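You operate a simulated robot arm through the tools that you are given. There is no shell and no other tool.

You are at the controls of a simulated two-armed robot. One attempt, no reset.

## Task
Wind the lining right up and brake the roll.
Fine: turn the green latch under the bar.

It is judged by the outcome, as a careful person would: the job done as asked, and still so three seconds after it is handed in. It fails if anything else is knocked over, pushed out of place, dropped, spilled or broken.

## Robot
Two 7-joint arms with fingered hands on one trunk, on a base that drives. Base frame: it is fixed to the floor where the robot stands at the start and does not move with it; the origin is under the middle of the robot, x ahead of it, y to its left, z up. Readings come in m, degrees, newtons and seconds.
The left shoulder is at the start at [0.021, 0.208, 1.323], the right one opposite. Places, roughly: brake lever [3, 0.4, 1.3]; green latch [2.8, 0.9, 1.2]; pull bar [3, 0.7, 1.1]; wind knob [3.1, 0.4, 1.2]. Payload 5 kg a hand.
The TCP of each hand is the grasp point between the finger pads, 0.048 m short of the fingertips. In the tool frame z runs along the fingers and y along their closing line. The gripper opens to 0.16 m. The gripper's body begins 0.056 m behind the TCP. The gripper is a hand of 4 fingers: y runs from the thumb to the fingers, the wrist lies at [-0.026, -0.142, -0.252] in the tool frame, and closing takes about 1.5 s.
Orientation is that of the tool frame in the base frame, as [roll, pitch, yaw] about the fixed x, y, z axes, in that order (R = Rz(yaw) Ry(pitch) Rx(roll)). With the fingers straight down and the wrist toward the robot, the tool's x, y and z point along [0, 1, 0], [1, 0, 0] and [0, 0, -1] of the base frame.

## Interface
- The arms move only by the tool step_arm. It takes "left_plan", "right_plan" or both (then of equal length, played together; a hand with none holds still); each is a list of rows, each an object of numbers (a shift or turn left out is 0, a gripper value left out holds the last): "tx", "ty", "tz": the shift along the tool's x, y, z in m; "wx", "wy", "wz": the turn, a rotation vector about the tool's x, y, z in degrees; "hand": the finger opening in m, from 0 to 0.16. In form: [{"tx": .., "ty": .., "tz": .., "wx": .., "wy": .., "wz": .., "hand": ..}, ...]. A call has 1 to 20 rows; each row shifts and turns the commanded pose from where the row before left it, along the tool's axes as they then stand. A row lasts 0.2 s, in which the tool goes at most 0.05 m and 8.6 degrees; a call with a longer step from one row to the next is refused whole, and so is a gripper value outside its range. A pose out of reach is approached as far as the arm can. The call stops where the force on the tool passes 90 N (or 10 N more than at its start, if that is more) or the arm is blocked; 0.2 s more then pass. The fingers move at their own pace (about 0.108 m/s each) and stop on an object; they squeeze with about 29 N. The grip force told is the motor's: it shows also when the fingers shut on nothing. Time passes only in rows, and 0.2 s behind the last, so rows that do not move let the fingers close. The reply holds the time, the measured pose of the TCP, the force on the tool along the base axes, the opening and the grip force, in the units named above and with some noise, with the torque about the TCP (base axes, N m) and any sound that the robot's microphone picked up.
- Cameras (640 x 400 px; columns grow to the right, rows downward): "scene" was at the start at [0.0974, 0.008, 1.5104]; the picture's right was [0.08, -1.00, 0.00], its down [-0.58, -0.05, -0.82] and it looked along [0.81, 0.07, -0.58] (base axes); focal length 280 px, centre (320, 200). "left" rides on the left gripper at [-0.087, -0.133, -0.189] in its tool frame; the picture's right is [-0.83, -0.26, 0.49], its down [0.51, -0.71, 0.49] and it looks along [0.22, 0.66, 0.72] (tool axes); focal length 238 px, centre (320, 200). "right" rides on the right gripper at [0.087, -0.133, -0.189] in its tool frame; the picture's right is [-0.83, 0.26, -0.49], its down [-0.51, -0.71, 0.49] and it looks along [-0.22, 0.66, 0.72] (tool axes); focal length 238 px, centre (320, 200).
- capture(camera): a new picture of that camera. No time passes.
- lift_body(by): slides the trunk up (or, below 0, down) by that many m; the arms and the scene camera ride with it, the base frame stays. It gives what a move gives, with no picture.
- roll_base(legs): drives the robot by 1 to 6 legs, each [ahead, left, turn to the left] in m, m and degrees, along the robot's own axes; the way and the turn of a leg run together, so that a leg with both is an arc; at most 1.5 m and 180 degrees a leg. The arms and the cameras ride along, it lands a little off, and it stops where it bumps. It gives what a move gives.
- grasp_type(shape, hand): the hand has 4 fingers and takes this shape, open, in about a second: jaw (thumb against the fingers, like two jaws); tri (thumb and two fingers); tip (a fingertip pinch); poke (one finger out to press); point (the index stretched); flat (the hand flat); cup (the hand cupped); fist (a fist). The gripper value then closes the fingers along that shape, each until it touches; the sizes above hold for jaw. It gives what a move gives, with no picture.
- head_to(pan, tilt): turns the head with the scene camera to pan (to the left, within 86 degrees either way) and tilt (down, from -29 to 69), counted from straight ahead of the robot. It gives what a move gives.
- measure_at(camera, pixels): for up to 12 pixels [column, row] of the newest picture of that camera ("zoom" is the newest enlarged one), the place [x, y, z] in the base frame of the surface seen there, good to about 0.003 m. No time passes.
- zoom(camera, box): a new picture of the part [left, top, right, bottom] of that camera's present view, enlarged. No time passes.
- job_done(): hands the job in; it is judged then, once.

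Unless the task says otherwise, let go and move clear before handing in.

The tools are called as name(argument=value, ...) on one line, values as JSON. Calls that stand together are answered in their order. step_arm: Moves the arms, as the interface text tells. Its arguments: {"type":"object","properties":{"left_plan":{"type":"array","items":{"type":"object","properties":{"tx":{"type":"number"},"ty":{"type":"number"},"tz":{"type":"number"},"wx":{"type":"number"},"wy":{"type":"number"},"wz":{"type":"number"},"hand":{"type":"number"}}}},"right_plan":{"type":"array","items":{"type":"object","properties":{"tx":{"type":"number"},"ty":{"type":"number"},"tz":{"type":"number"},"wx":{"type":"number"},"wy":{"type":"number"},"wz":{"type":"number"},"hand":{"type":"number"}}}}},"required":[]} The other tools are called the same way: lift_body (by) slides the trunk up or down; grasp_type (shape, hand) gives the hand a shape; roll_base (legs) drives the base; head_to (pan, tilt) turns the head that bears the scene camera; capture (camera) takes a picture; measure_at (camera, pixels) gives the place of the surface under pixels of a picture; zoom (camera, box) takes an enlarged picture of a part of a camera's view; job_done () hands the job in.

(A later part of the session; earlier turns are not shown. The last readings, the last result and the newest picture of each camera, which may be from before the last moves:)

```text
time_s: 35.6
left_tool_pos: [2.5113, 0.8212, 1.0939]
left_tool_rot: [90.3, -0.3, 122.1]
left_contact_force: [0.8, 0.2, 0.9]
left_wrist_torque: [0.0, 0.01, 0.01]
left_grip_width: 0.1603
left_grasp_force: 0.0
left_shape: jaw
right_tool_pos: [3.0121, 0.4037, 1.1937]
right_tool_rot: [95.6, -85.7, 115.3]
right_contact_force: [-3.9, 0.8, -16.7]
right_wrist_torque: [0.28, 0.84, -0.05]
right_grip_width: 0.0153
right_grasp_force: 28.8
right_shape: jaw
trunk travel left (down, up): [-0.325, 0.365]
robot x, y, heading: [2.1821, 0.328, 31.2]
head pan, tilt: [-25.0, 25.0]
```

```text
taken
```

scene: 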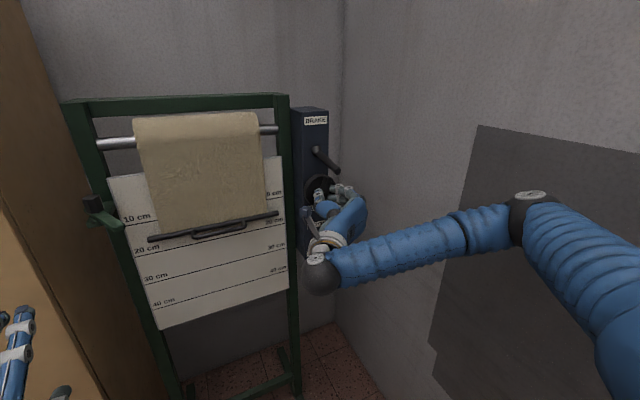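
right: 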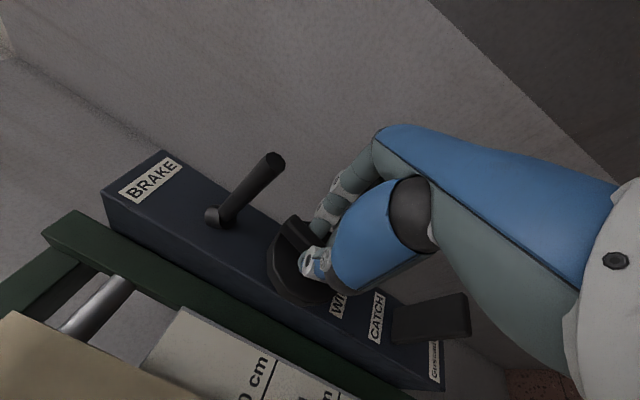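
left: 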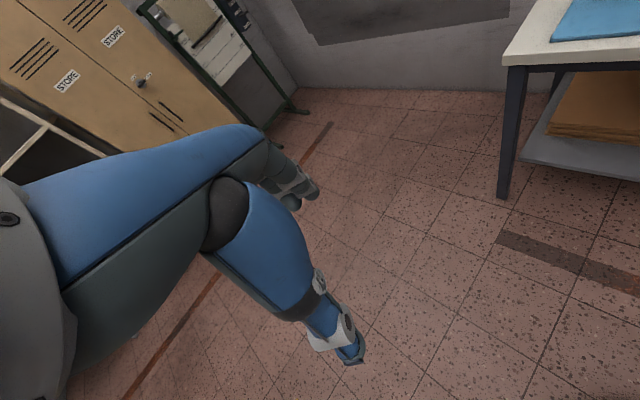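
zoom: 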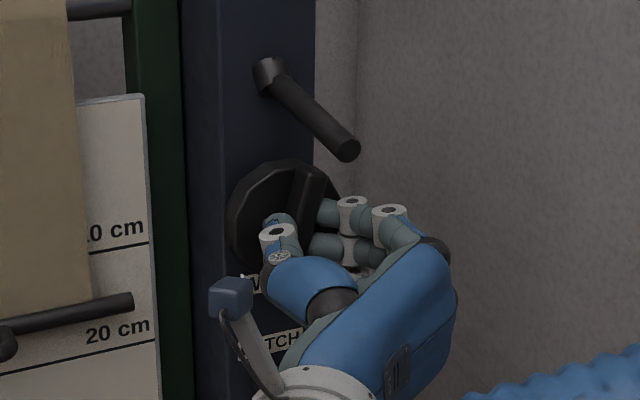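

The knob did not follow (ridge at (305,195) and bar at row 303 unchanged), so counter-clockwise is held. I turn back and test clockwise.

step_arm(right_plan=[{"wz": 6}, {"wz": 6}, {"wz": 6}, {"wz": 6}, {"wz": 6}, {"wz": 6}, {}])

zoom(camera="scene", box=[270, 130, 390, 240])

capture(camera="right")

```text
time_s: 37.2
left_tool_pos: [2.5111, 0.8197, 1.0955]
left_tool_rot: [90.2, -0.4, 122.0]
left_contact_force: [-0.3, -0.1, -0.1]
left_wrist_torque: [0.0, -0.03, 0.0]
left_grip_width: 0.1601
left_grasp_force: 0.0
left_shape: jaw
right_tool_pos: [3.0127, 0.3997, 1.2]
right_tool_rot: [-89.5, -58.0, -59.8]
right_contact_force: [12.0, -9.4, 14.1]
right_wrist_torque: [-0.73, -0.83, -0.52]
right_grip_width: 0.0159
right_grasp_force: 29.4
right_shape: jaw
trunk travel left (down, up): [-0.325, 0.365]
robot x, y, heading: [2.1853, 0.3294, 31.6]
head pan, tilt: [-25.0, 25.0]
```

```text
3.64 times, centred on (330, 185) of scene
```

zoom: 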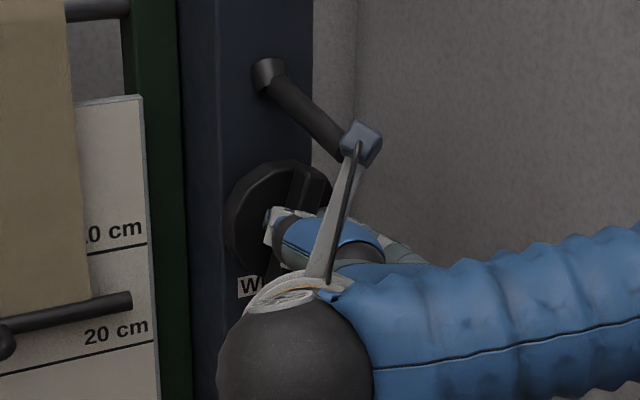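

```text
taken
```

right: 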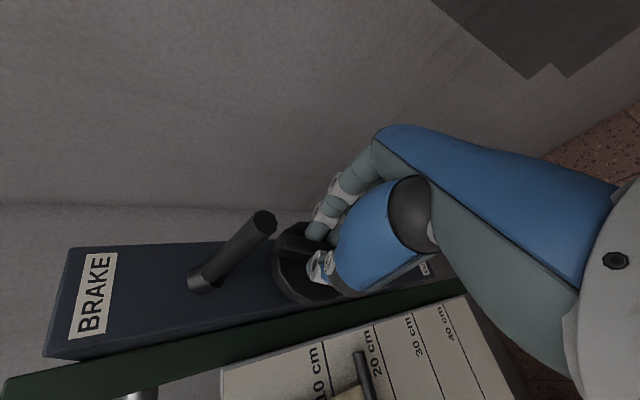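

The knob barely moves either way at about 1 N·m (bar still near row 302), so the brake or catch likely holds it. I turn back to neutral, release, and back out to inspect ridge and lever.

step_arm(right_plan=[{"wz": -6}, {"wz": -6}, {"wz": -6}, {"hand": 0.1}, {}, {}, {"tz": -0.04}, {"tz": -0.05}, {"tz": -0.03}])

zoom(camera="scene", box=[270, 100, 390, 270])

capture(camera="right")

```text
time_s: 39.2
left_tool_pos: [2.5094, 0.823, 1.0938]
left_tool_rot: [90.1, -0.2, 122.3]
left_contact_force: [0.0, 0.8, -0.1]
left_wrist_torque: [0.02, 0.01, -0.13]
left_grip_width: 0.1599
left_grasp_force: 0.0
left_shape: jaw
right_tool_pos: [2.9082, 0.3426, 1.1993]
right_tool_rot: [-90.1, -76.1, -58.9]
right_contact_force: [-1.4, 1.1, 0.2]
right_wrist_torque: [-0.02, -0.03, -0.11]
right_grip_width: 0.1
right_grasp_force: 0.1
right_shape: jaw
trunk travel left (down, up): [-0.325, 0.365]
robot x, y, heading: [2.1822, 0.3307, 31.6]
head pan, tilt: [-25.0, 25.0]
```

```text
2.35 times, centred on (330, 185) of scene
```

zoom: 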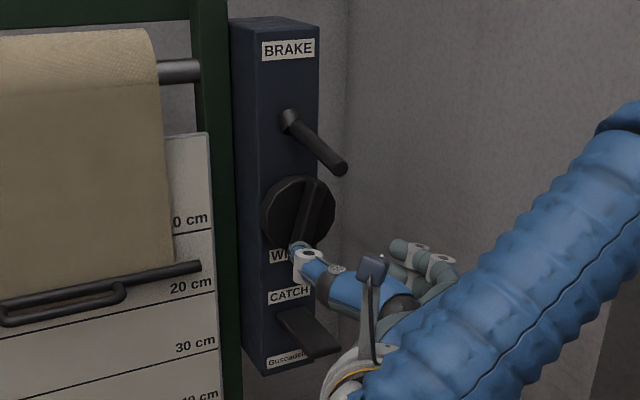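

```text
taken
```

right: 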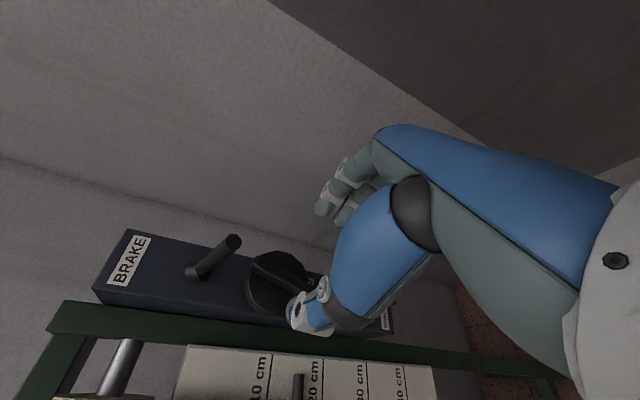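

The ridge angle is unchanged. Next I test the brake lever: level the closing line, raise the hand to lever height (z≈1.293) still short of the lever tip, then look.

step_arm(right_plan=[{"wz": -7}, {"wz": -7}, {"tx": 0.03}, {"tx": 0.03}, {"tx": 0.034, "ty": 0.004}, {"hand": 0.08}, {}])

zoom(camera="scene", box=[270, 100, 390, 270])

capture(camera="right")

```text
time_s: 40.8
left_tool_pos: [2.5116, 0.8198, 1.0951]
left_tool_rot: [90.1, -0.2, 122.0]
left_contact_force: [-0.7, 0.1, 0.3]
left_wrist_torque: [-0.01, 0.03, 0.02]
left_grip_width: 0.1602
left_grasp_force: 0.1
left_shape: jaw
right_tool_pos: [2.9101, 0.3349, 1.2926]
right_tool_rot: [31.8, -89.9, 179.2]
right_contact_force: [-0.6, -1.0, 0.3]
right_wrist_torque: [-0.03, 0.02, 0.04]
right_grip_width: 0.0807
right_grasp_force: 0.1
right_shape: jaw
trunk travel left (down, up): [-0.325, 0.365]
robot x, y, heading: [2.1858, 0.3329, 31.5]
head pan, tilt: [-25.0, 25.0]
```

```text
2.35 times, centred on (330, 185) of scene
```

zoom: 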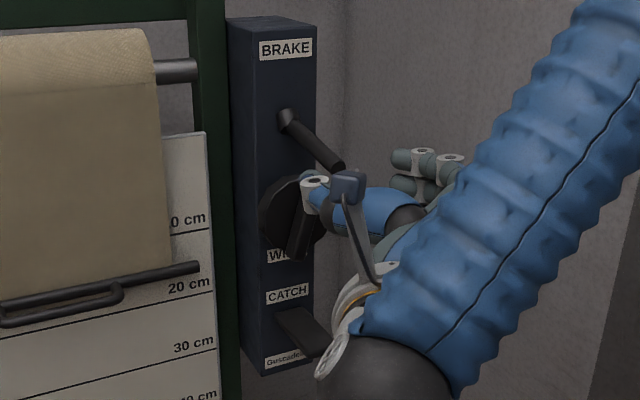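

```text
taken
```

right: 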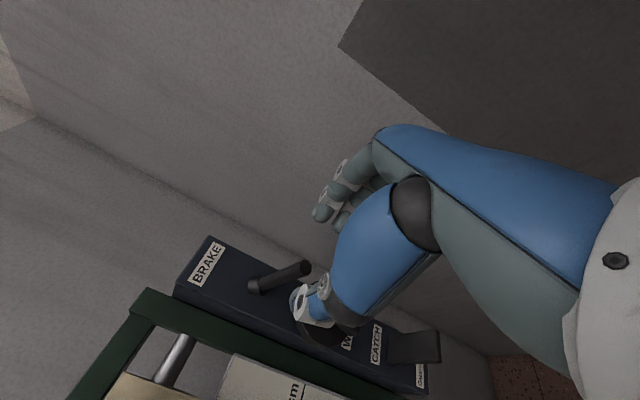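

The lever tip lies between thumb and fingers in the wrist view. I go forward 10 cm and close on the lever.

step_arm(right_plan=[{"tz": 0.03}, {"tz": 0.03}, {"tz": 0.03}, {"tz": 0.014}, {"hand": 0.0}, {}, {}, {}, {}, {}, {}])

zoom(camera="scene", box=[270, 100, 390, 270])

capture(camera="right")

```text
time_s: 43.2
left_tool_pos: [2.5108, 0.8206, 1.0944]
left_tool_rot: [90.1, -0.2, 122.0]
left_contact_force: [0.5, 0.2, 0.1]
left_wrist_torque: [0.0, 0.04, -0.02]
left_grip_width: 0.16
left_grasp_force: 0.0
left_shape: jaw
right_tool_pos: [2.9986, 0.3917, 1.2912]
right_tool_rot: [133.9, -89.9, 77.1]
right_contact_force: [-1.9, 7.8, 0.3]
right_wrist_torque: [0.05, 0.03, 0.17]
right_grip_width: 0.0063
right_grasp_force: 28.7
right_shape: jaw
trunk travel left (down, up): [-0.325, 0.365]
robot x, y, heading: [2.1869, 0.3285, 31.4]
head pan, tilt: [-25.0, 25.0]
```

```text
2.35 times, centred on (330, 185) of scene
```

zoom: 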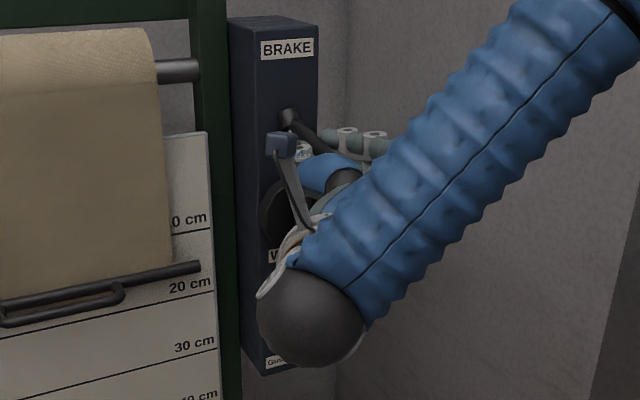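

```text
taken
```

right: 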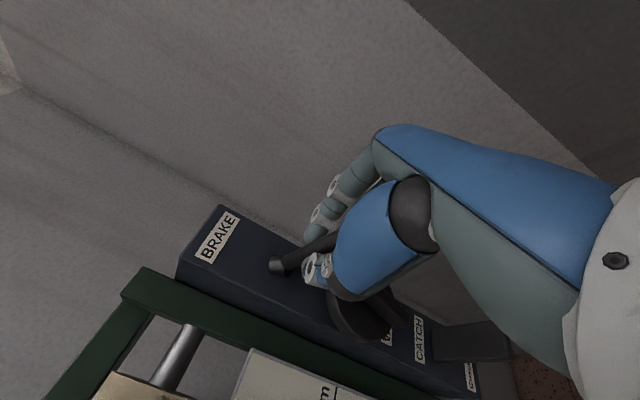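

The fingers hold the lever (28.7 N). I lift 1.5 cm as a test and read the force.

step_arm(right_plan=[{"tx": 0.005}, {"tx": 0.005}, {"tx": 0.005}, {}])

zoom(camera="scene", box=[270, 100, 390, 270])

capture(camera="right")

```text
time_s: 44.2
left_tool_pos: [2.5095, 0.8213, 1.095]
left_tool_rot: [90.2, -0.3, 122.3]
left_contact_force: [0.7, -0.2, 0.7]
left_wrist_torque: [-0.01, 0.03, 0.02]
left_grip_width: 0.1601
left_grasp_force: 0.1
left_shape: jaw
right_tool_pos: [2.9977, 0.3922, 1.3071]
right_tool_rot: [134.5, -89.8, 76.4]
right_contact_force: [-17.2, 2.8, -4.0]
right_wrist_torque: [-0.07, 0.3, 0.41]
right_grip_width: 0.0065
right_grasp_force: 29.0
right_shape: jaw
trunk travel left (down, up): [-0.325, 0.365]
robot x, y, heading: [2.1828, 0.3274, 31.8]
head pan, tilt: [-25.0, 25.0]
```

```text
2.35 times, centred on (330, 185) of scene
```

zoom: 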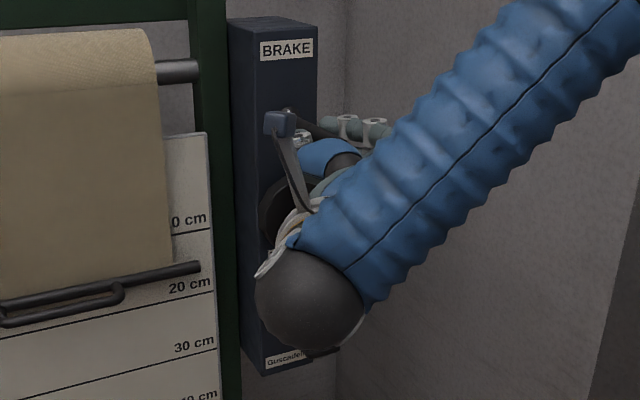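

```text
taken
```

right: 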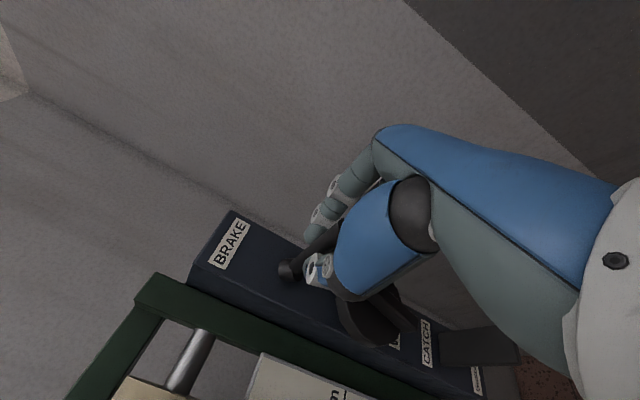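

The lever follows upward with only ~4 N. I keep lifting in small steps and watch for a stop.

step_arm(right_plan=[{"tx": 0.008}, {"tx": 0.008}, {"tx": 0.008}, {}])

capture(camera="right")

zoom(camera="scene", box=[270, 100, 390, 270])

```text
time_s: 45.2
left_tool_pos: [2.5108, 0.8224, 1.0949]
left_tool_rot: [90.2, -0.2, 122.2]
left_contact_force: [0.0, 0.5, 0.6]
left_wrist_torque: [0.0, -0.01, 0.0]
left_grip_width: 0.1598
left_grasp_force: 0.0
left_shape: jaw
right_tool_pos: [2.9994, 0.3913, 1.3305]
right_tool_rot: [71.8, -89.8, 139.0]
right_contact_force: [-6.3, 8.4, -2.9]
right_wrist_torque: [-0.1, 0.32, 0.41]
right_grip_width: 0.0061
right_grasp_force: 28.9
right_shape: jaw
trunk travel left (down, up): [-0.325, 0.365]
robot x, y, heading: [2.1868, 0.3258, 31.3]
head pan, tilt: [-25.0, 25.0]
```

```text
taken
```

right: 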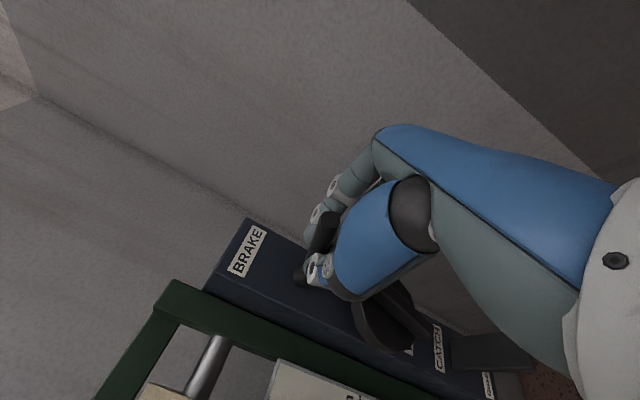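

```text
2.35 times, centred on (330, 185) of scene
```

zoom: 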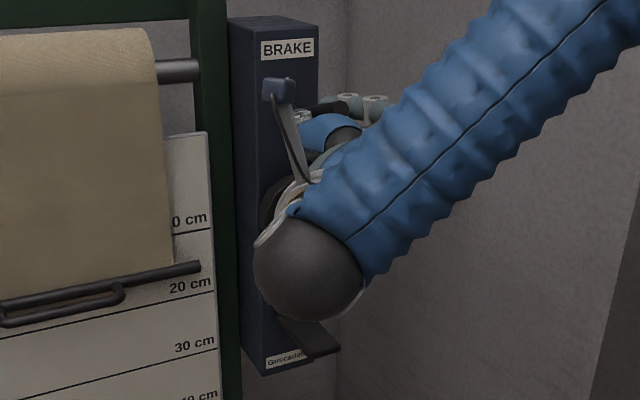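

The lever keeps moving up freely with low force. I continue to its upper end.

step_arm(right_plan=[{"tx": 0.008, "tz": 0.001}, {"tx": 0.008, "tz": 0.002}, {"tx": 0.008, "tz": 0.003}, {}])

capture(camera="right")

zoom(camera="scene", box=[270, 100, 390, 270])

```text
time_s: 46.2
left_tool_pos: [2.5111, 0.8219, 1.0936]
left_tool_rot: [90.2, -0.2, 122.1]
left_contact_force: [0.6, -0.1, -0.4]
left_wrist_torque: [0.02, -0.01, -0.01]
left_grip_width: 0.16
left_grasp_force: 0.0
left_shape: jaw
right_tool_pos: [3.0049, 0.3951, 1.3528]
right_tool_rot: [166.9, -89.7, 44.1]
right_contact_force: [-0.6, 9.2, -11.3]
right_wrist_torque: [-0.52, 0.79, 0.41]
right_grip_width: 0.0057
right_grasp_force: 29.2
right_shape: jaw
trunk travel left (down, up): [-0.325, 0.365]
robot x, y, heading: [2.1848, 0.3263, 31.4]
head pan, tilt: [-25.0, 25.0]
```

```text
taken
```

right: 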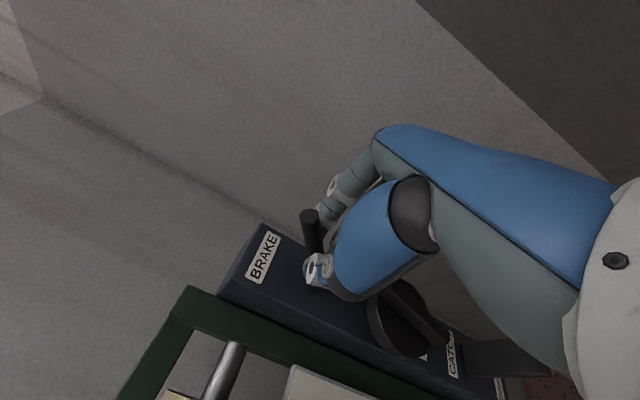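

```text
2.35 times, centred on (330, 185) of scene
```

zoom: 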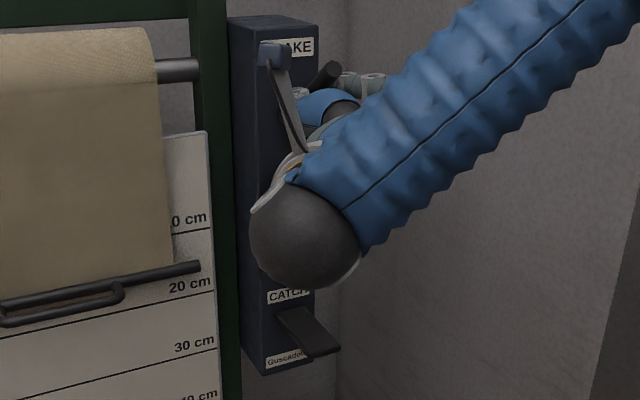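

The lever is now raised (tip at (330,70)). Force is rising slightly; I push up one more small step to see if it is at its stop.

step_arm(right_plan=[{"tx": 0.006, "tz": 0.003}, {"tx": 0.006, "tz": 0.003}, {}])

capture(camera="right")

```text
time_s: 47.0
left_tool_pos: [2.5095, 0.8203, 1.0947]
left_tool_rot: [90.1, -0.2, 122.0]
left_contact_force: [0.2, -0.2, 0.3]
left_wrist_torque: [0.01, 0.0, 0.0]
left_grip_width: 0.16
left_grasp_force: 0.0
left_shape: jaw
right_tool_pos: [3.0063, 0.3967, 1.354]
right_tool_rot: [-178.9, -88.6, 30.0]
right_contact_force: [-43.7, -9.9, -61.3]
right_wrist_torque: [-1.65, 2.6, 0.68]
right_grip_width: 0.0066
right_grasp_force: 28.7
right_shape: jaw
trunk travel left (down, up): [-0.325, 0.365]
robot x, y, heading: [2.1789, 0.3296, 31.4]
head pan, tilt: [-25.0, 25.0]
```

```text
taken
```

right: 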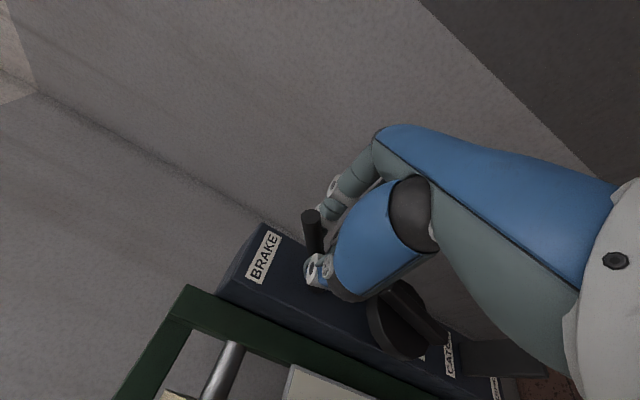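

A firm stop (−61 N) – the lever is at its upper end. I relax, open, and back straight out.

step_arm(right_plan=[{"tx": -0.01, "tz": -0.005}, {"hand": 0.1}, {}, {}, {}, {"tz": -0.03}, {"tz": -0.04}, {"tz": -0.04}])

capture(camera="scene")

zoom(camera="scene", box=[240, 90, 380, 270])

```text
time_s: 48.8
left_tool_pos: [2.5091, 0.8208, 1.0952]
left_tool_rot: [90.1, -0.2, 122.1]
left_contact_force: [-0.8, -0.1, 0.8]
left_wrist_torque: [0.0, 0.02, 0.02]
left_grip_width: 0.16
left_grasp_force: 0.1
left_shape: jaw
right_tool_pos: [2.9103, 0.3374, 1.356]
right_tool_rot: [-52.2, -90.0, -96.9]
right_contact_force: [-0.5, -0.3, 0.3]
right_wrist_torque: [-0.01, 0.02, 0.02]
right_grip_width: 0.0997
right_grasp_force: 0.0
right_shape: jaw
trunk travel left (down, up): [-0.325, 0.365]
robot x, y, heading: [2.1829, 0.3297, 31.5]
head pan, tilt: [-25.0, 25.0]
```

```text
taken
```

scene: 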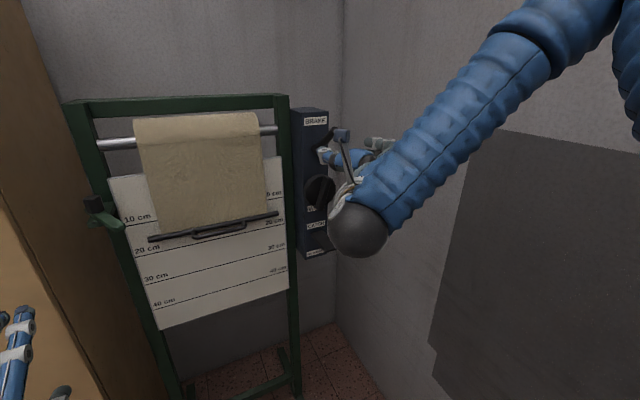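

```text
2.22 times, centred on (310, 180) of scene
```

zoom: 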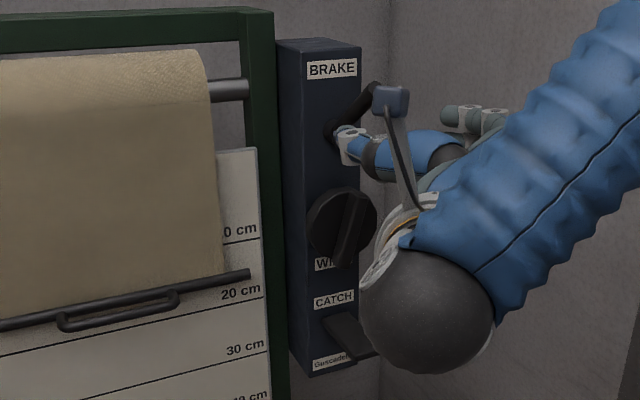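

The lever stays up. I lower the hand back in front of the knob, restoring the 14° tilt, and re-measure the ridge.

measure_at(camera="zoom", pixels=[[357, 200], [350, 228], [342, 262], [375, 90], [345, 118]])

step_arm(right_plan=[{"tx": -0.04}, {"tx": -0.04}, {"tx": -0.04}, {"tx": -0.037}, {"wz": 7}, {"wz": 7}, {}])

zoom(camera="scene", box=[270, 100, 390, 270])

```text
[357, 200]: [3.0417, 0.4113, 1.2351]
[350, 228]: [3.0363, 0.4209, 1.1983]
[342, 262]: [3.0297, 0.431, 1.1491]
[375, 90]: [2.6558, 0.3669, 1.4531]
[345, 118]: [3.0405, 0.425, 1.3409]
```

```text
time_s: 50.4
left_tool_pos: [2.5087, 0.8211, 1.0958]
left_tool_rot: [90.1, -0.2, 122.0]
left_contact_force: [-0.6, 1.0, -0.6]
left_wrist_torque: [-0.02, 0.01, -0.01]
left_grip_width: 0.1599
left_grasp_force: 0.1
left_shape: jaw
right_tool_pos: [2.9095, 0.3397, 1.1974]
right_tool_rot: [-90.4, -75.9, -58.7]
right_contact_force: [-0.8, -0.3, -0.4]
right_wrist_torque: [-0.01, 0.01, -0.01]
right_grip_width: 0.1
right_grasp_force: 0.0
right_shape: jaw
trunk travel left (down, up): [-0.325, 0.365]
robot x, y, heading: [2.1855, 0.3294, 31.6]
head pan, tilt: [-25.0, 25.0]
```

```text
2.35 times, centred on (330, 185) of scene
```

zoom: 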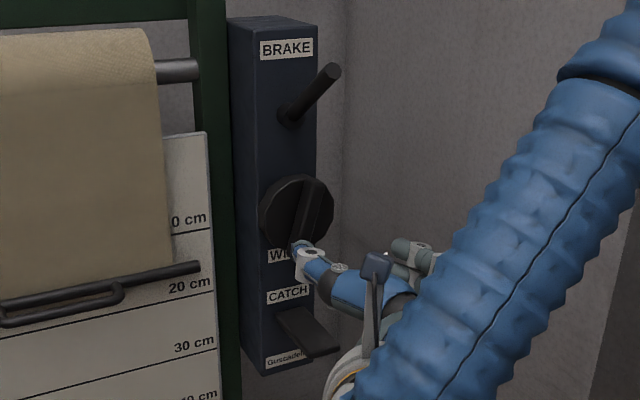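

The ridge is still in place. I go in 12.2 cm, close on it again.

step_arm(right_plan=[{"tz": 0.035, "ty": -0.002}, {"tz": 0.035}, {"tz": 0.03}, {"tz": 0.015}, {"tz": 0.008}, {"hand": 0.0}, {}, {}, {}, {}, {}, {}])

step_arm(right_plan=[{"wz": 6}, {"wz": 6}, {"wz": 6}, {}])

zoom(camera="scene", box=[270, 100, 390, 270])

capture(camera="right")

```text
time_s: 53.0
left_tool_pos: [2.5107, 0.821, 1.0946]
left_tool_rot: [90.1, -0.2, 122.0]
left_contact_force: [-0.1, -0.5, 0.2]
left_wrist_torque: [0.01, -0.01, 0.02]
left_grip_width: 0.16
left_grasp_force: 0.1
left_shape: jaw
right_tool_pos: [3.0177, 0.402, 1.1994]
right_tool_rot: [-90.6, -76.1, -58.5]
right_contact_force: [3.0, 1.5, 0.7]
right_wrist_torque: [-0.13, -0.11, -0.05]
right_grip_width: 0.0153
right_grasp_force: 29.3
right_shape: jaw
trunk travel left (down, up): [-0.325, 0.365]
robot x, y, heading: [2.182, 0.3263, 31.3]
head pan, tilt: [-25.0, 25.0]
```

```text
time_s: 54.0
left_tool_pos: [2.5111, 0.8203, 1.094]
left_tool_rot: [90.2, -0.3, 122.0]
left_contact_force: [0.2, -0.8, -0.4]
left_wrist_torque: [0.01, -0.04, -0.02]
left_grip_width: 0.1601
left_grasp_force: 0.0
left_shape: jaw
right_tool_pos: [3.0171, 0.4014, 1.1998]
right_tool_rot: [-89.7, -58.0, -59.5]
right_contact_force: [15.1, -4.6, 11.1]
right_wrist_torque: [-0.35, -0.56, -0.39]
right_grip_width: 0.0152
right_grasp_force: 29.3
right_shape: jaw
trunk travel left (down, up): [-0.325, 0.365]
robot x, y, heading: [2.1838, 0.327, 31.4]
head pan, tilt: [-25.0, 25.0]
```

```text
2.35 times, centred on (330, 185) of scene
```

zoom: 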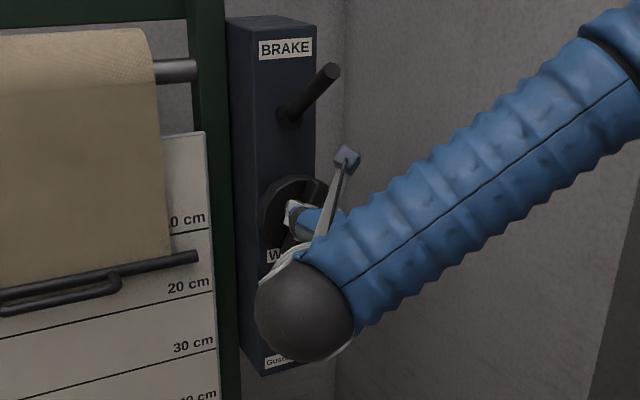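

```text
taken
```

right: 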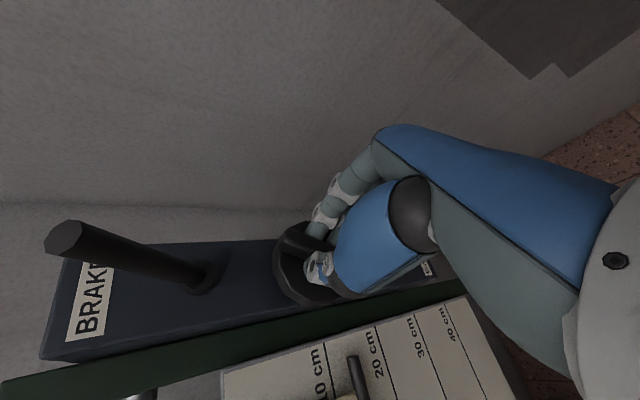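

The bar rose (right end from row 267 to 257) — so lever up = brake off, and clockwise winds. I measure the bar and see whether it holds by itself when I let the knob go.

measure_at(camera="zoom", pixels=[[195, 257], [130, 267], [30, 285]])

step_arm(right_plan=[{"wz": 6}, {"wz": 6}, {"wz": 6}, {"wz": 6}, {}])

zoom(camera="scene", box=[270, 100, 390, 270])

capture(camera="right")

```text
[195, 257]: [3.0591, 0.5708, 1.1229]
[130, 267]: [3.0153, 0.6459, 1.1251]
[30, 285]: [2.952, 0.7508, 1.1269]
```

```text
time_s: 55.2
left_tool_pos: [2.5108, 0.8198, 1.0961]
left_tool_rot: [90.2, -0.3, 122.0]
left_contact_force: [-1.3, 0.5, -0.4]
left_wrist_torque: [0.03, 0.02, 0.01]
left_grip_width: 0.1601
left_grasp_force: 0.1
left_shape: jaw
right_tool_pos: [3.0182, 0.3984, 1.1983]
right_tool_rot: [-90.2, -34.0, -59.3]
right_contact_force: [24.8, -18.7, 9.3]
right_wrist_torque: [-0.54, -0.58, -0.98]
right_grip_width: 0.0155
right_grasp_force: 29.1
right_shape: jaw
trunk travel left (down, up): [-0.325, 0.365]
robot x, y, heading: [2.183, 0.3288, 31.6]
head pan, tilt: [-25.0, 25.0]
```

```text
2.35 times, centred on (330, 185) of scene
```

zoom: 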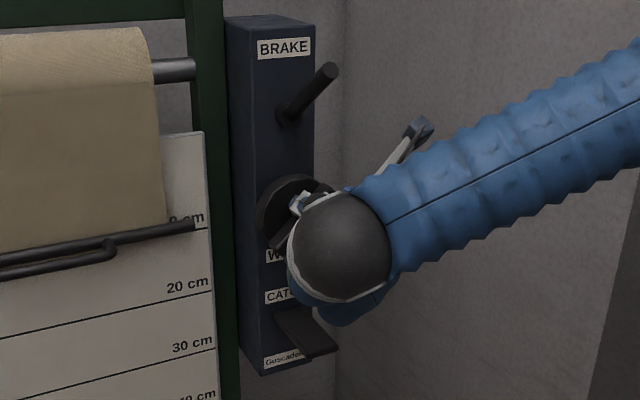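

```text
taken
```

right: 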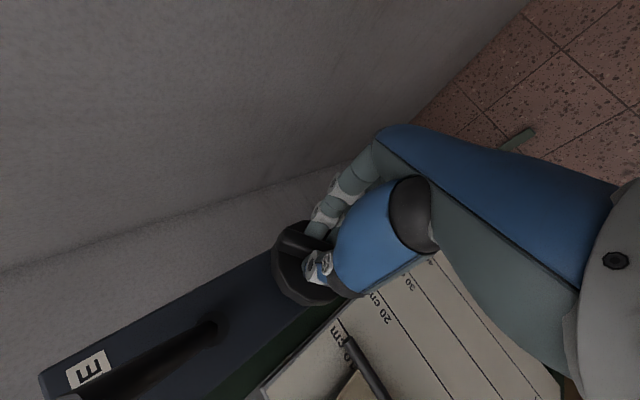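

The bar climbed a lot (right end now row 225). I measure its height to get the ratio per degree.

measure_at(camera="zoom", pixels=[[190, 226], [130, 236], [30, 254]])

capture(camera="scene")

```text
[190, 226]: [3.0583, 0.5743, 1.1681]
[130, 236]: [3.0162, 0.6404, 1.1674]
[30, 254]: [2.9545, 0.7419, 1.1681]
```

```text
taken
```

scene: 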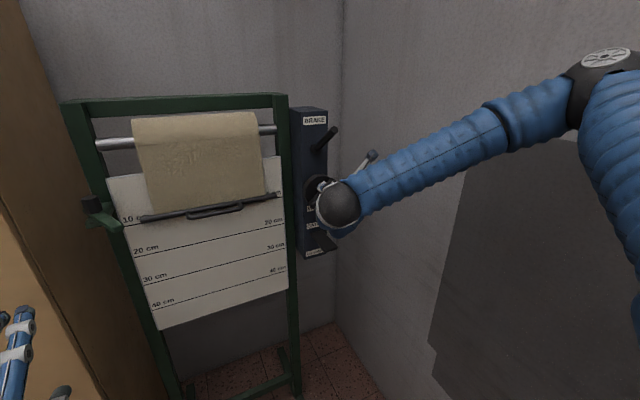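

Bar at z≈1.168, about 1.8 mm per degree; roughly another 60° should bring it to the top. I turn back 8° to learn whether a ratchet, friction or the weight acts on the knob.

step_arm(right_plan=[{"wz": -4}, {"wz": -4}, {}])

zoom(camera="scene", box=[270, 100, 390, 270])

measure_at(camera="zoom", pixels=[[190, 228], [130, 238], [30, 256]])

```text
time_s: 56.0
left_tool_pos: [2.5122, 0.8196, 1.0955]
left_tool_rot: [90.2, -0.4, 122.0]
left_contact_force: [0.0, 0.5, 0.1]
left_wrist_torque: [0.02, 0.0, 0.02]
left_grip_width: 0.1599
left_grasp_force: 0.1
left_shape: jaw
right_tool_pos: [3.017, 0.4015, 1.1973]
right_tool_rot: [-90.3, -42.1, -58.9]
right_contact_force: [19.4, -16.3, 4.4]
right_wrist_torque: [-0.3, -0.32, -0.99]
right_grip_width: 0.0155
right_grasp_force: 29.3
right_shape: jaw
trunk travel left (down, up): [-0.325, 0.365]
robot x, y, heading: [2.183, 0.326, 31.5]
head pan, tilt: [-25.0, 25.0]
```

```text
2.35 times, centred on (330, 185) of scene
```

zoom: 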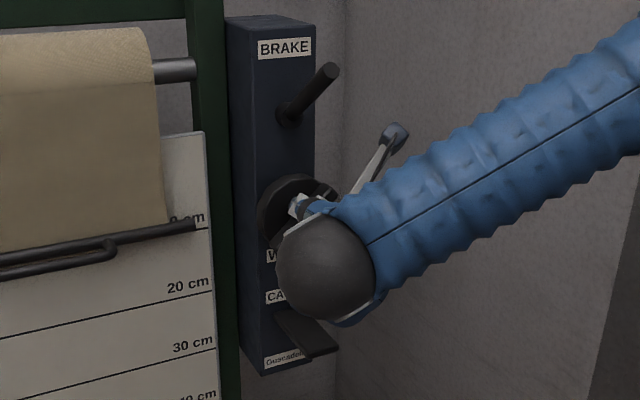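

```text
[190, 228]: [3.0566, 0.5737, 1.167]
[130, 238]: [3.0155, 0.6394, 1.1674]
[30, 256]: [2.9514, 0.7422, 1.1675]
```

The bar stayed at 1.167 and torque just relaxed – that was finger slack. I go back 8° more to settle the question.

step_arm(right_plan=[{"wz": -4}, {"wz": -4}, {}])

zoom(camera="scene", box=[270, 100, 390, 270])

measure_at(camera="zoom", pixels=[[190, 228], [130, 238], [30, 256]])

```text
time_s: 56.8
left_tool_pos: [2.5113, 0.8209, 1.0949]
left_tool_rot: [90.2, -0.4, 122.3]
left_contact_force: [-0.3, 0.1, 0.2]
left_wrist_torque: [-0.01, 0.0, -0.04]
left_grip_width: 0.1598
left_grasp_force: 0.0
left_shape: jaw
right_tool_pos: [3.0157, 0.402, 1.1971]
right_tool_rot: [-90.3, -50.1, -58.8]
right_contact_force: [12.2, -9.9, -3.7]
right_wrist_torque: [-0.11, 0.05, -0.78]
right_grip_width: 0.0154
right_grasp_force: 28.6
right_shape: jaw
trunk travel left (down, up): [-0.325, 0.365]
robot x, y, heading: [2.1844, 0.3285, 31.6]
head pan, tilt: [-25.0, 25.0]
```

```text
2.35 times, centred on (330, 185) of scene
```

zoom: 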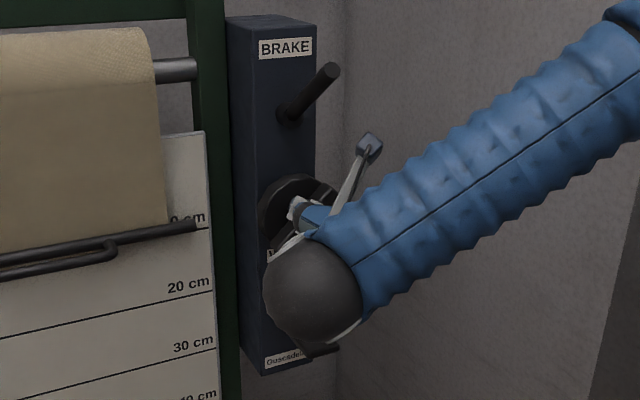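

```text
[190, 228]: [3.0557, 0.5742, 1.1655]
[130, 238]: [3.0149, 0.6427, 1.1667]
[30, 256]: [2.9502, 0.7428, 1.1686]
```

Torque is ~0 and the bar still stands at 1.167, so the roll holds by itself. I continue clockwise: 36° (16° takes up the slack again), then look.

step_arm(right_plan=[{"wz": 6}, {"wz": 6}, {"wz": 6}, {"wz": 6}, {"wz": 6}, {"wz": 6}, {}])

zoom(camera="scene", box=[230, 90, 390, 270])

capture(camera="right")

```text
time_s: 58.4
left_tool_pos: [2.5126, 0.8185, 1.095]
left_tool_rot: [90.2, -0.5, 122.0]
left_contact_force: [0.4, -0.3, 0.1]
left_wrist_torque: [-0.01, 0.03, -0.01]
left_grip_width: 0.1598
left_grasp_force: 0.1
left_shape: jaw
right_tool_pos: [3.0184, 0.3971, 1.1985]
right_tool_rot: [-90.2, -14.1, -59.3]
right_contact_force: [20.3, -24.8, -3.8]
right_wrist_torque: [-0.9, -0.14, -1.05]
right_grip_width: 0.0157
right_grasp_force: 29.7
right_shape: jaw
trunk travel left (down, up): [-0.325, 0.365]
robot x, y, heading: [2.1855, 0.33, 31.5]
head pan, tilt: [-25.0, 25.0]
```

```text
2.22 times, centred on (310, 180) of scene
```

zoom: 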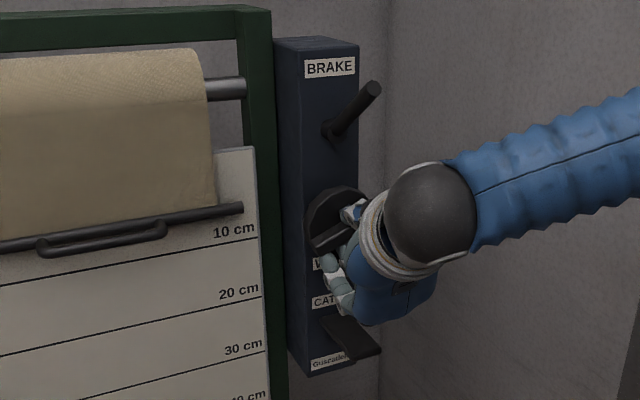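

```text
taken
```

right: 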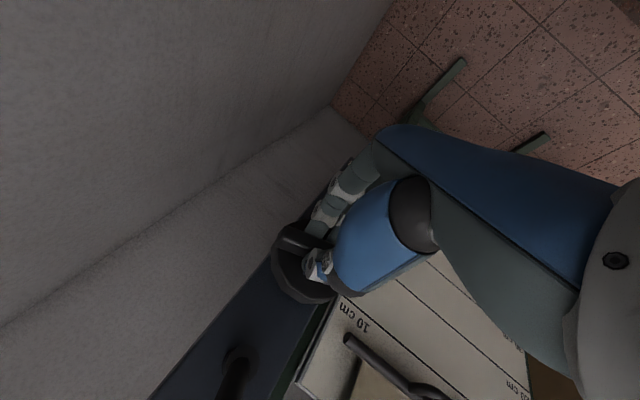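

The bar is now just above the 10 cm line. I keep turning 24° more and check.

step_arm(right_plan=[{"wz": 6}, {"wz": 6}, {"wz": 6}, {"wz": 6}, {}])

zoom(camera="scene", box=[90, 90, 390, 280])

measure_at(camera="zoom", pixels=[[110, 238], [240, 225], [380, 195]])

capture(camera="right")

```text
time_s: 59.5
left_tool_pos: [2.5003, 0.8351, 1.0913]
left_tool_rot: [90.3, 0.3, 122.4]
left_contact_force: [-0.8, 0.2, -0.8]
left_wrist_torque: [0.01, 0.01, -0.04]
left_grip_width: 0.1598
left_grasp_force: 0.1
left_shape: jaw
right_tool_pos: [3.0103, 0.4177, 1.1959]
right_tool_rot: [-90.9, 8.1, -59.8]
right_contact_force: [11.2, -25.3, -5.9]
right_wrist_torque: [-0.86, -0.05, -0.7]
right_grip_width: 0.0176
right_grasp_force: 29.5
right_shape: jaw
trunk travel left (down, up): [-0.325, 0.365]
robot x, y, heading: [2.1833, 0.3334, 32.1]
head pan, tilt: [-25.0, 25.0]
stopped in row 5 (right hand): the force on the tool passed its limit at 94 N (the readings are from after the stop); the commanded pose is now the measured one
```

```text
2.11 times, centred on (240, 185) of scene
```

zoom: 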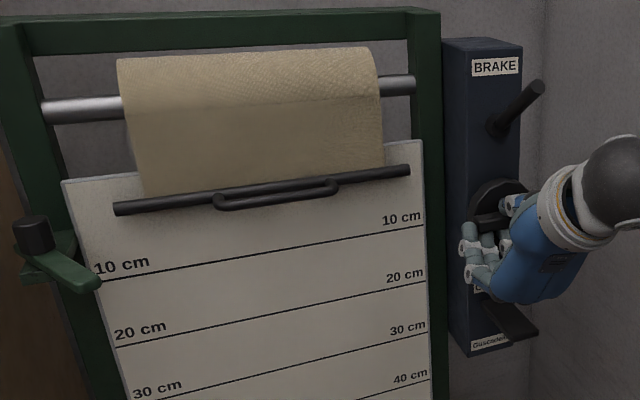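

```text
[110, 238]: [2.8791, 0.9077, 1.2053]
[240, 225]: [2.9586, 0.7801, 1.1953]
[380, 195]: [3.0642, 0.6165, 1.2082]
```

```text
taken
```

right: 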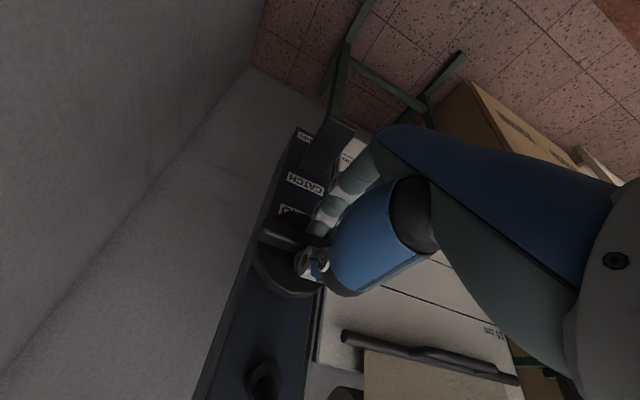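

The force limit tripped and the base shifted slightly, so part of the arm may be touching the wall. I look right before anything else.

head_to(pan=-55, tilt=20)

capture(camera="scene")

```text
time_s: 60.4
left_tool_pos: [2.5028, 0.8357, 1.0917]
left_tool_rot: [90.4, 0.4, 122.3]
left_contact_force: [0.5, 0.2, 0.5]
left_wrist_torque: [0.06, -0.01, 0.0]
left_grip_width: 0.1598
left_grasp_force: 0.0
left_shape: jaw
right_tool_pos: [3.009, 0.4172, 1.1974]
right_tool_rot: [-90.9, 8.2, -59.7]
right_contact_force: [11.0, -32.1, -8.2]
right_wrist_torque: [-0.99, 0.02, -0.86]
right_grip_width: 0.0179
right_grasp_force: 29.1
right_shape: jaw
trunk travel left (down, up): [-0.325, 0.365]
robot x, y, heading: [2.1855, 0.3309, 31.8]
head pan, tilt: [-55.0, 20.0]
```

```text
taken
```

scene: 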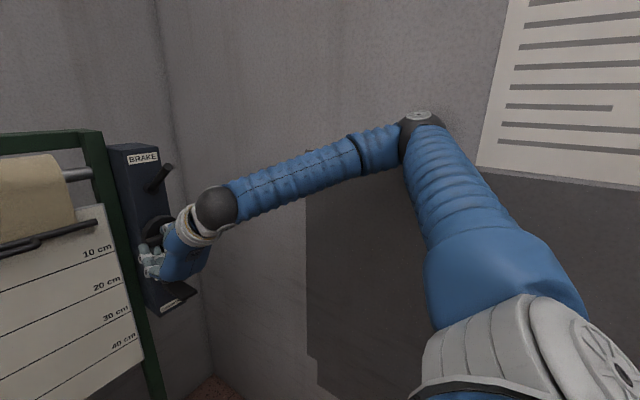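

measure_at(camera="scene", pixels=[[420, 130], [405, 145], [445, 120], [375, 150], [290, 180], [215, 208], [330, 250], [480, 120], [420, 115]])

```text
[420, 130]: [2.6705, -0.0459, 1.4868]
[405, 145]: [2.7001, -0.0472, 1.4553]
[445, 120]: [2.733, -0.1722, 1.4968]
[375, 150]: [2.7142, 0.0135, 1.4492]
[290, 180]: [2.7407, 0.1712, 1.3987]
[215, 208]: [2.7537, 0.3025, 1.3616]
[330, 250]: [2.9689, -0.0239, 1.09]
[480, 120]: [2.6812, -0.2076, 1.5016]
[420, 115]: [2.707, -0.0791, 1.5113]
```

The elbow (s up to ~1.5+) is against the wall at 1.588, which pushed the base. I open the hand, back out and turn it back counter-clockwise to free the elbow; the roll holds itself.

step_arm(right_plan=[{"hand": 0.1}, {}, {}, {}, {"tz": -0.03}, {"tz": -0.04}, {"tz": -0.04}, {"wz": -8}, {"wz": -8}, {"wz": -8}, {"wz": -8}, {"wz": -8}, {"wz": -8}])

head_to(pan=-25, tilt=25)

capture(camera="scene")

zoom(camera="scene", box=[90, 90, 390, 280])

```text
time_s: 63.2
left_tool_pos: [2.5081, 0.8252, 1.0945]
left_tool_rot: [90.3, -0.3, 122.4]
left_contact_force: [0.9, 1.1, -0.6]
left_wrist_torque: [0.01, -0.03, -0.07]
left_grip_width: 0.1599
left_grasp_force: 0.0
left_shape: jaw
right_tool_pos: [2.9211, 0.3489, 1.1966]
right_tool_rot: [-91.0, -39.2, -58.8]
right_contact_force: [0.3, 0.1, 1.0]
right_wrist_torque: [-0.01, -0.01, -0.05]
right_grip_width: 0.0999
right_grasp_force: 0.0
right_shape: jaw
trunk travel left (down, up): [-0.325, 0.365]
robot x, y, heading: [2.1838, 0.328, 31.8]
head pan, tilt: [-55.0, 20.0]
```

```text
time_s: 64.2
left_tool_pos: [2.507, 0.8243, 1.0946]
left_tool_rot: [90.2, -0.3, 122.5]
left_contact_force: [0.0, -0.1, -0.3]
left_wrist_torque: [-0.04, -0.05, 0.02]
left_grip_width: 0.16
left_grasp_force: 0.0
left_shape: jaw
right_tool_pos: [2.9193, 0.348, 1.1974]
right_tool_rot: [-90.9, -39.0, -59.0]
right_contact_force: [-0.5, -0.4, -0.6]
right_wrist_torque: [0.02, -0.04, 0.02]
right_grip_width: 0.0998
right_grasp_force: 0.1
right_shape: jaw
trunk travel left (down, up): [-0.325, 0.365]
robot x, y, heading: [2.1883, 0.3292, 31.6]
head pan, tilt: [-25.0, 25.0]
```

```text
taken
```

scene: 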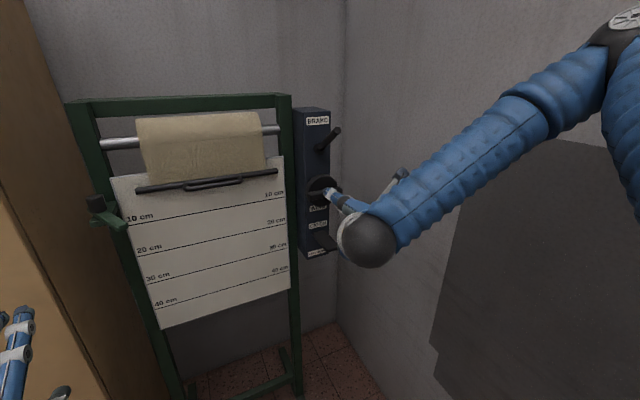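

```text
2.11 times, centred on (240, 185) of scene
```

zoom: 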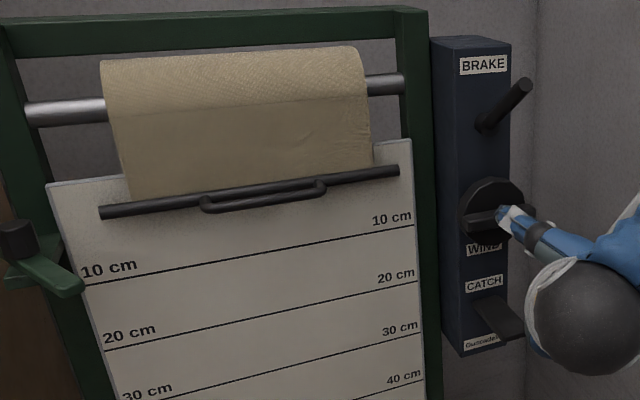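

The bar holds its new height with the knob free. I measure bar, roll and ridge.

measure_at(camera="zoom", pixels=[[110, 212], [180, 202], [390, 172], [260, 200], [470, 220], [490, 212], [500, 205], [65, 278], [230, 60], [60, 112]])

zoom(camera="scene", box=[290, 160, 354, 220])

```text
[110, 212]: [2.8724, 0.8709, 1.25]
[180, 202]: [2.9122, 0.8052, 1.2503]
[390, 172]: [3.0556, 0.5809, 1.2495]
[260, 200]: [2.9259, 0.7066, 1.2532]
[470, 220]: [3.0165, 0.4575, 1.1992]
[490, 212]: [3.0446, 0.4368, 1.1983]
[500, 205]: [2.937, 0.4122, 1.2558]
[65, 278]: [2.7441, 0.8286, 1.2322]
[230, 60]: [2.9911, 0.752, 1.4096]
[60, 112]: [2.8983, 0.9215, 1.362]
```

```text
6.67 times, centred on (322, 190) of scene
```

zoom: 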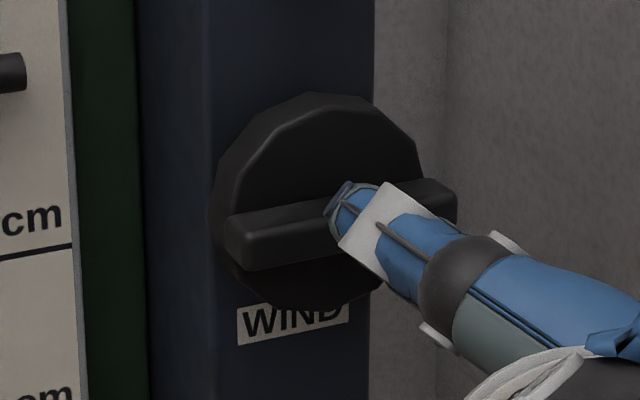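

Bar z=1.250, ridge now horizontal, i.e. ~79° wound at 1.8 mm/deg. To continue I need a grip from the natural side (palm down), so I rotate the hand back counter-clockwise at this standoff and watch the elbow.

step_arm(right_plan=[{"wz": -8.1, "tz": -0.02}, {"wz": -8.1}, {"wz": -8.1}, {"wz": -8.1}, {"wz": -8.1}, {"wz": -8.1}, {"wz": -8.1}, {"wz": -8.1}, {"wz": -8.1}, {"wz": -8.1}, {"wz": -8.1}, {"wz": -8.1}])

head_to(pan=-45, tilt=25)

capture(camera="scene")

```text
time_s: 66.8
left_tool_pos: [2.5061, 0.8259, 1.0941]
left_tool_rot: [90.1, -0.2, 122.3]
left_contact_force: [0.0, -0.2, -0.3]
left_wrist_torque: [0.01, 0.0, -0.05]
left_grip_width: 0.1601
left_grasp_force: 0.0
left_shape: jaw
right_tool_pos: [2.9015, 0.3399, 1.1951]
right_tool_rot: [91.0, -43.7, 119.7]
right_contact_force: [-0.7, 0.7, 0.6]
right_wrist_torque: [0.0, 0.03, 0.01]
right_grip_width: 0.0997
right_grasp_force: 0.1
right_shape: jaw
trunk travel left (down, up): [-0.325, 0.365]
robot x, y, heading: [2.1849, 0.3318, 32.0]
head pan, tilt: [-25.0, 25.0]
```

```text
time_s: 67.6
left_tool_pos: [2.5085, 0.8259, 1.0935]
left_tool_rot: [90.2, -0.3, 122.5]
left_contact_force: [0.4, -0.2, -0.4]
left_wrist_torque: [-0.03, 0.0, -0.02]
left_grip_width: 0.1601
left_grasp_force: 0.0
left_shape: jaw
right_tool_pos: [2.9003, 0.3392, 1.1956]
right_tool_rot: [90.9, -43.8, 119.8]
right_contact_force: [-0.5, 0.1, 0.4]
right_wrist_torque: [-0.01, 0.01, -0.02]
right_grip_width: 0.0997
right_grasp_force: 0.1
right_shape: jaw
trunk travel left (down, up): [-0.325, 0.365]
robot x, y, heading: [2.1846, 0.3265, 31.9]
head pan, tilt: [-45.0, 25.0]
```

```text
taken
```

scene: 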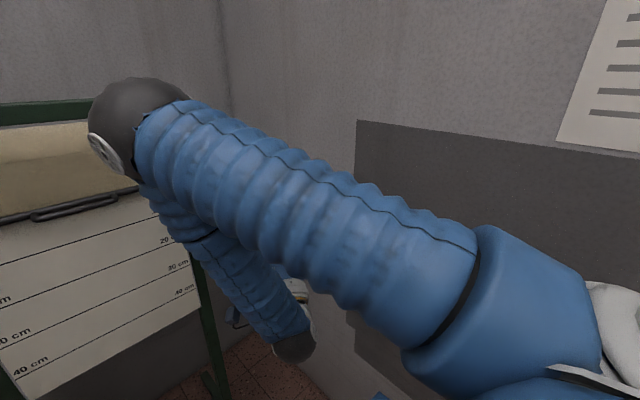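

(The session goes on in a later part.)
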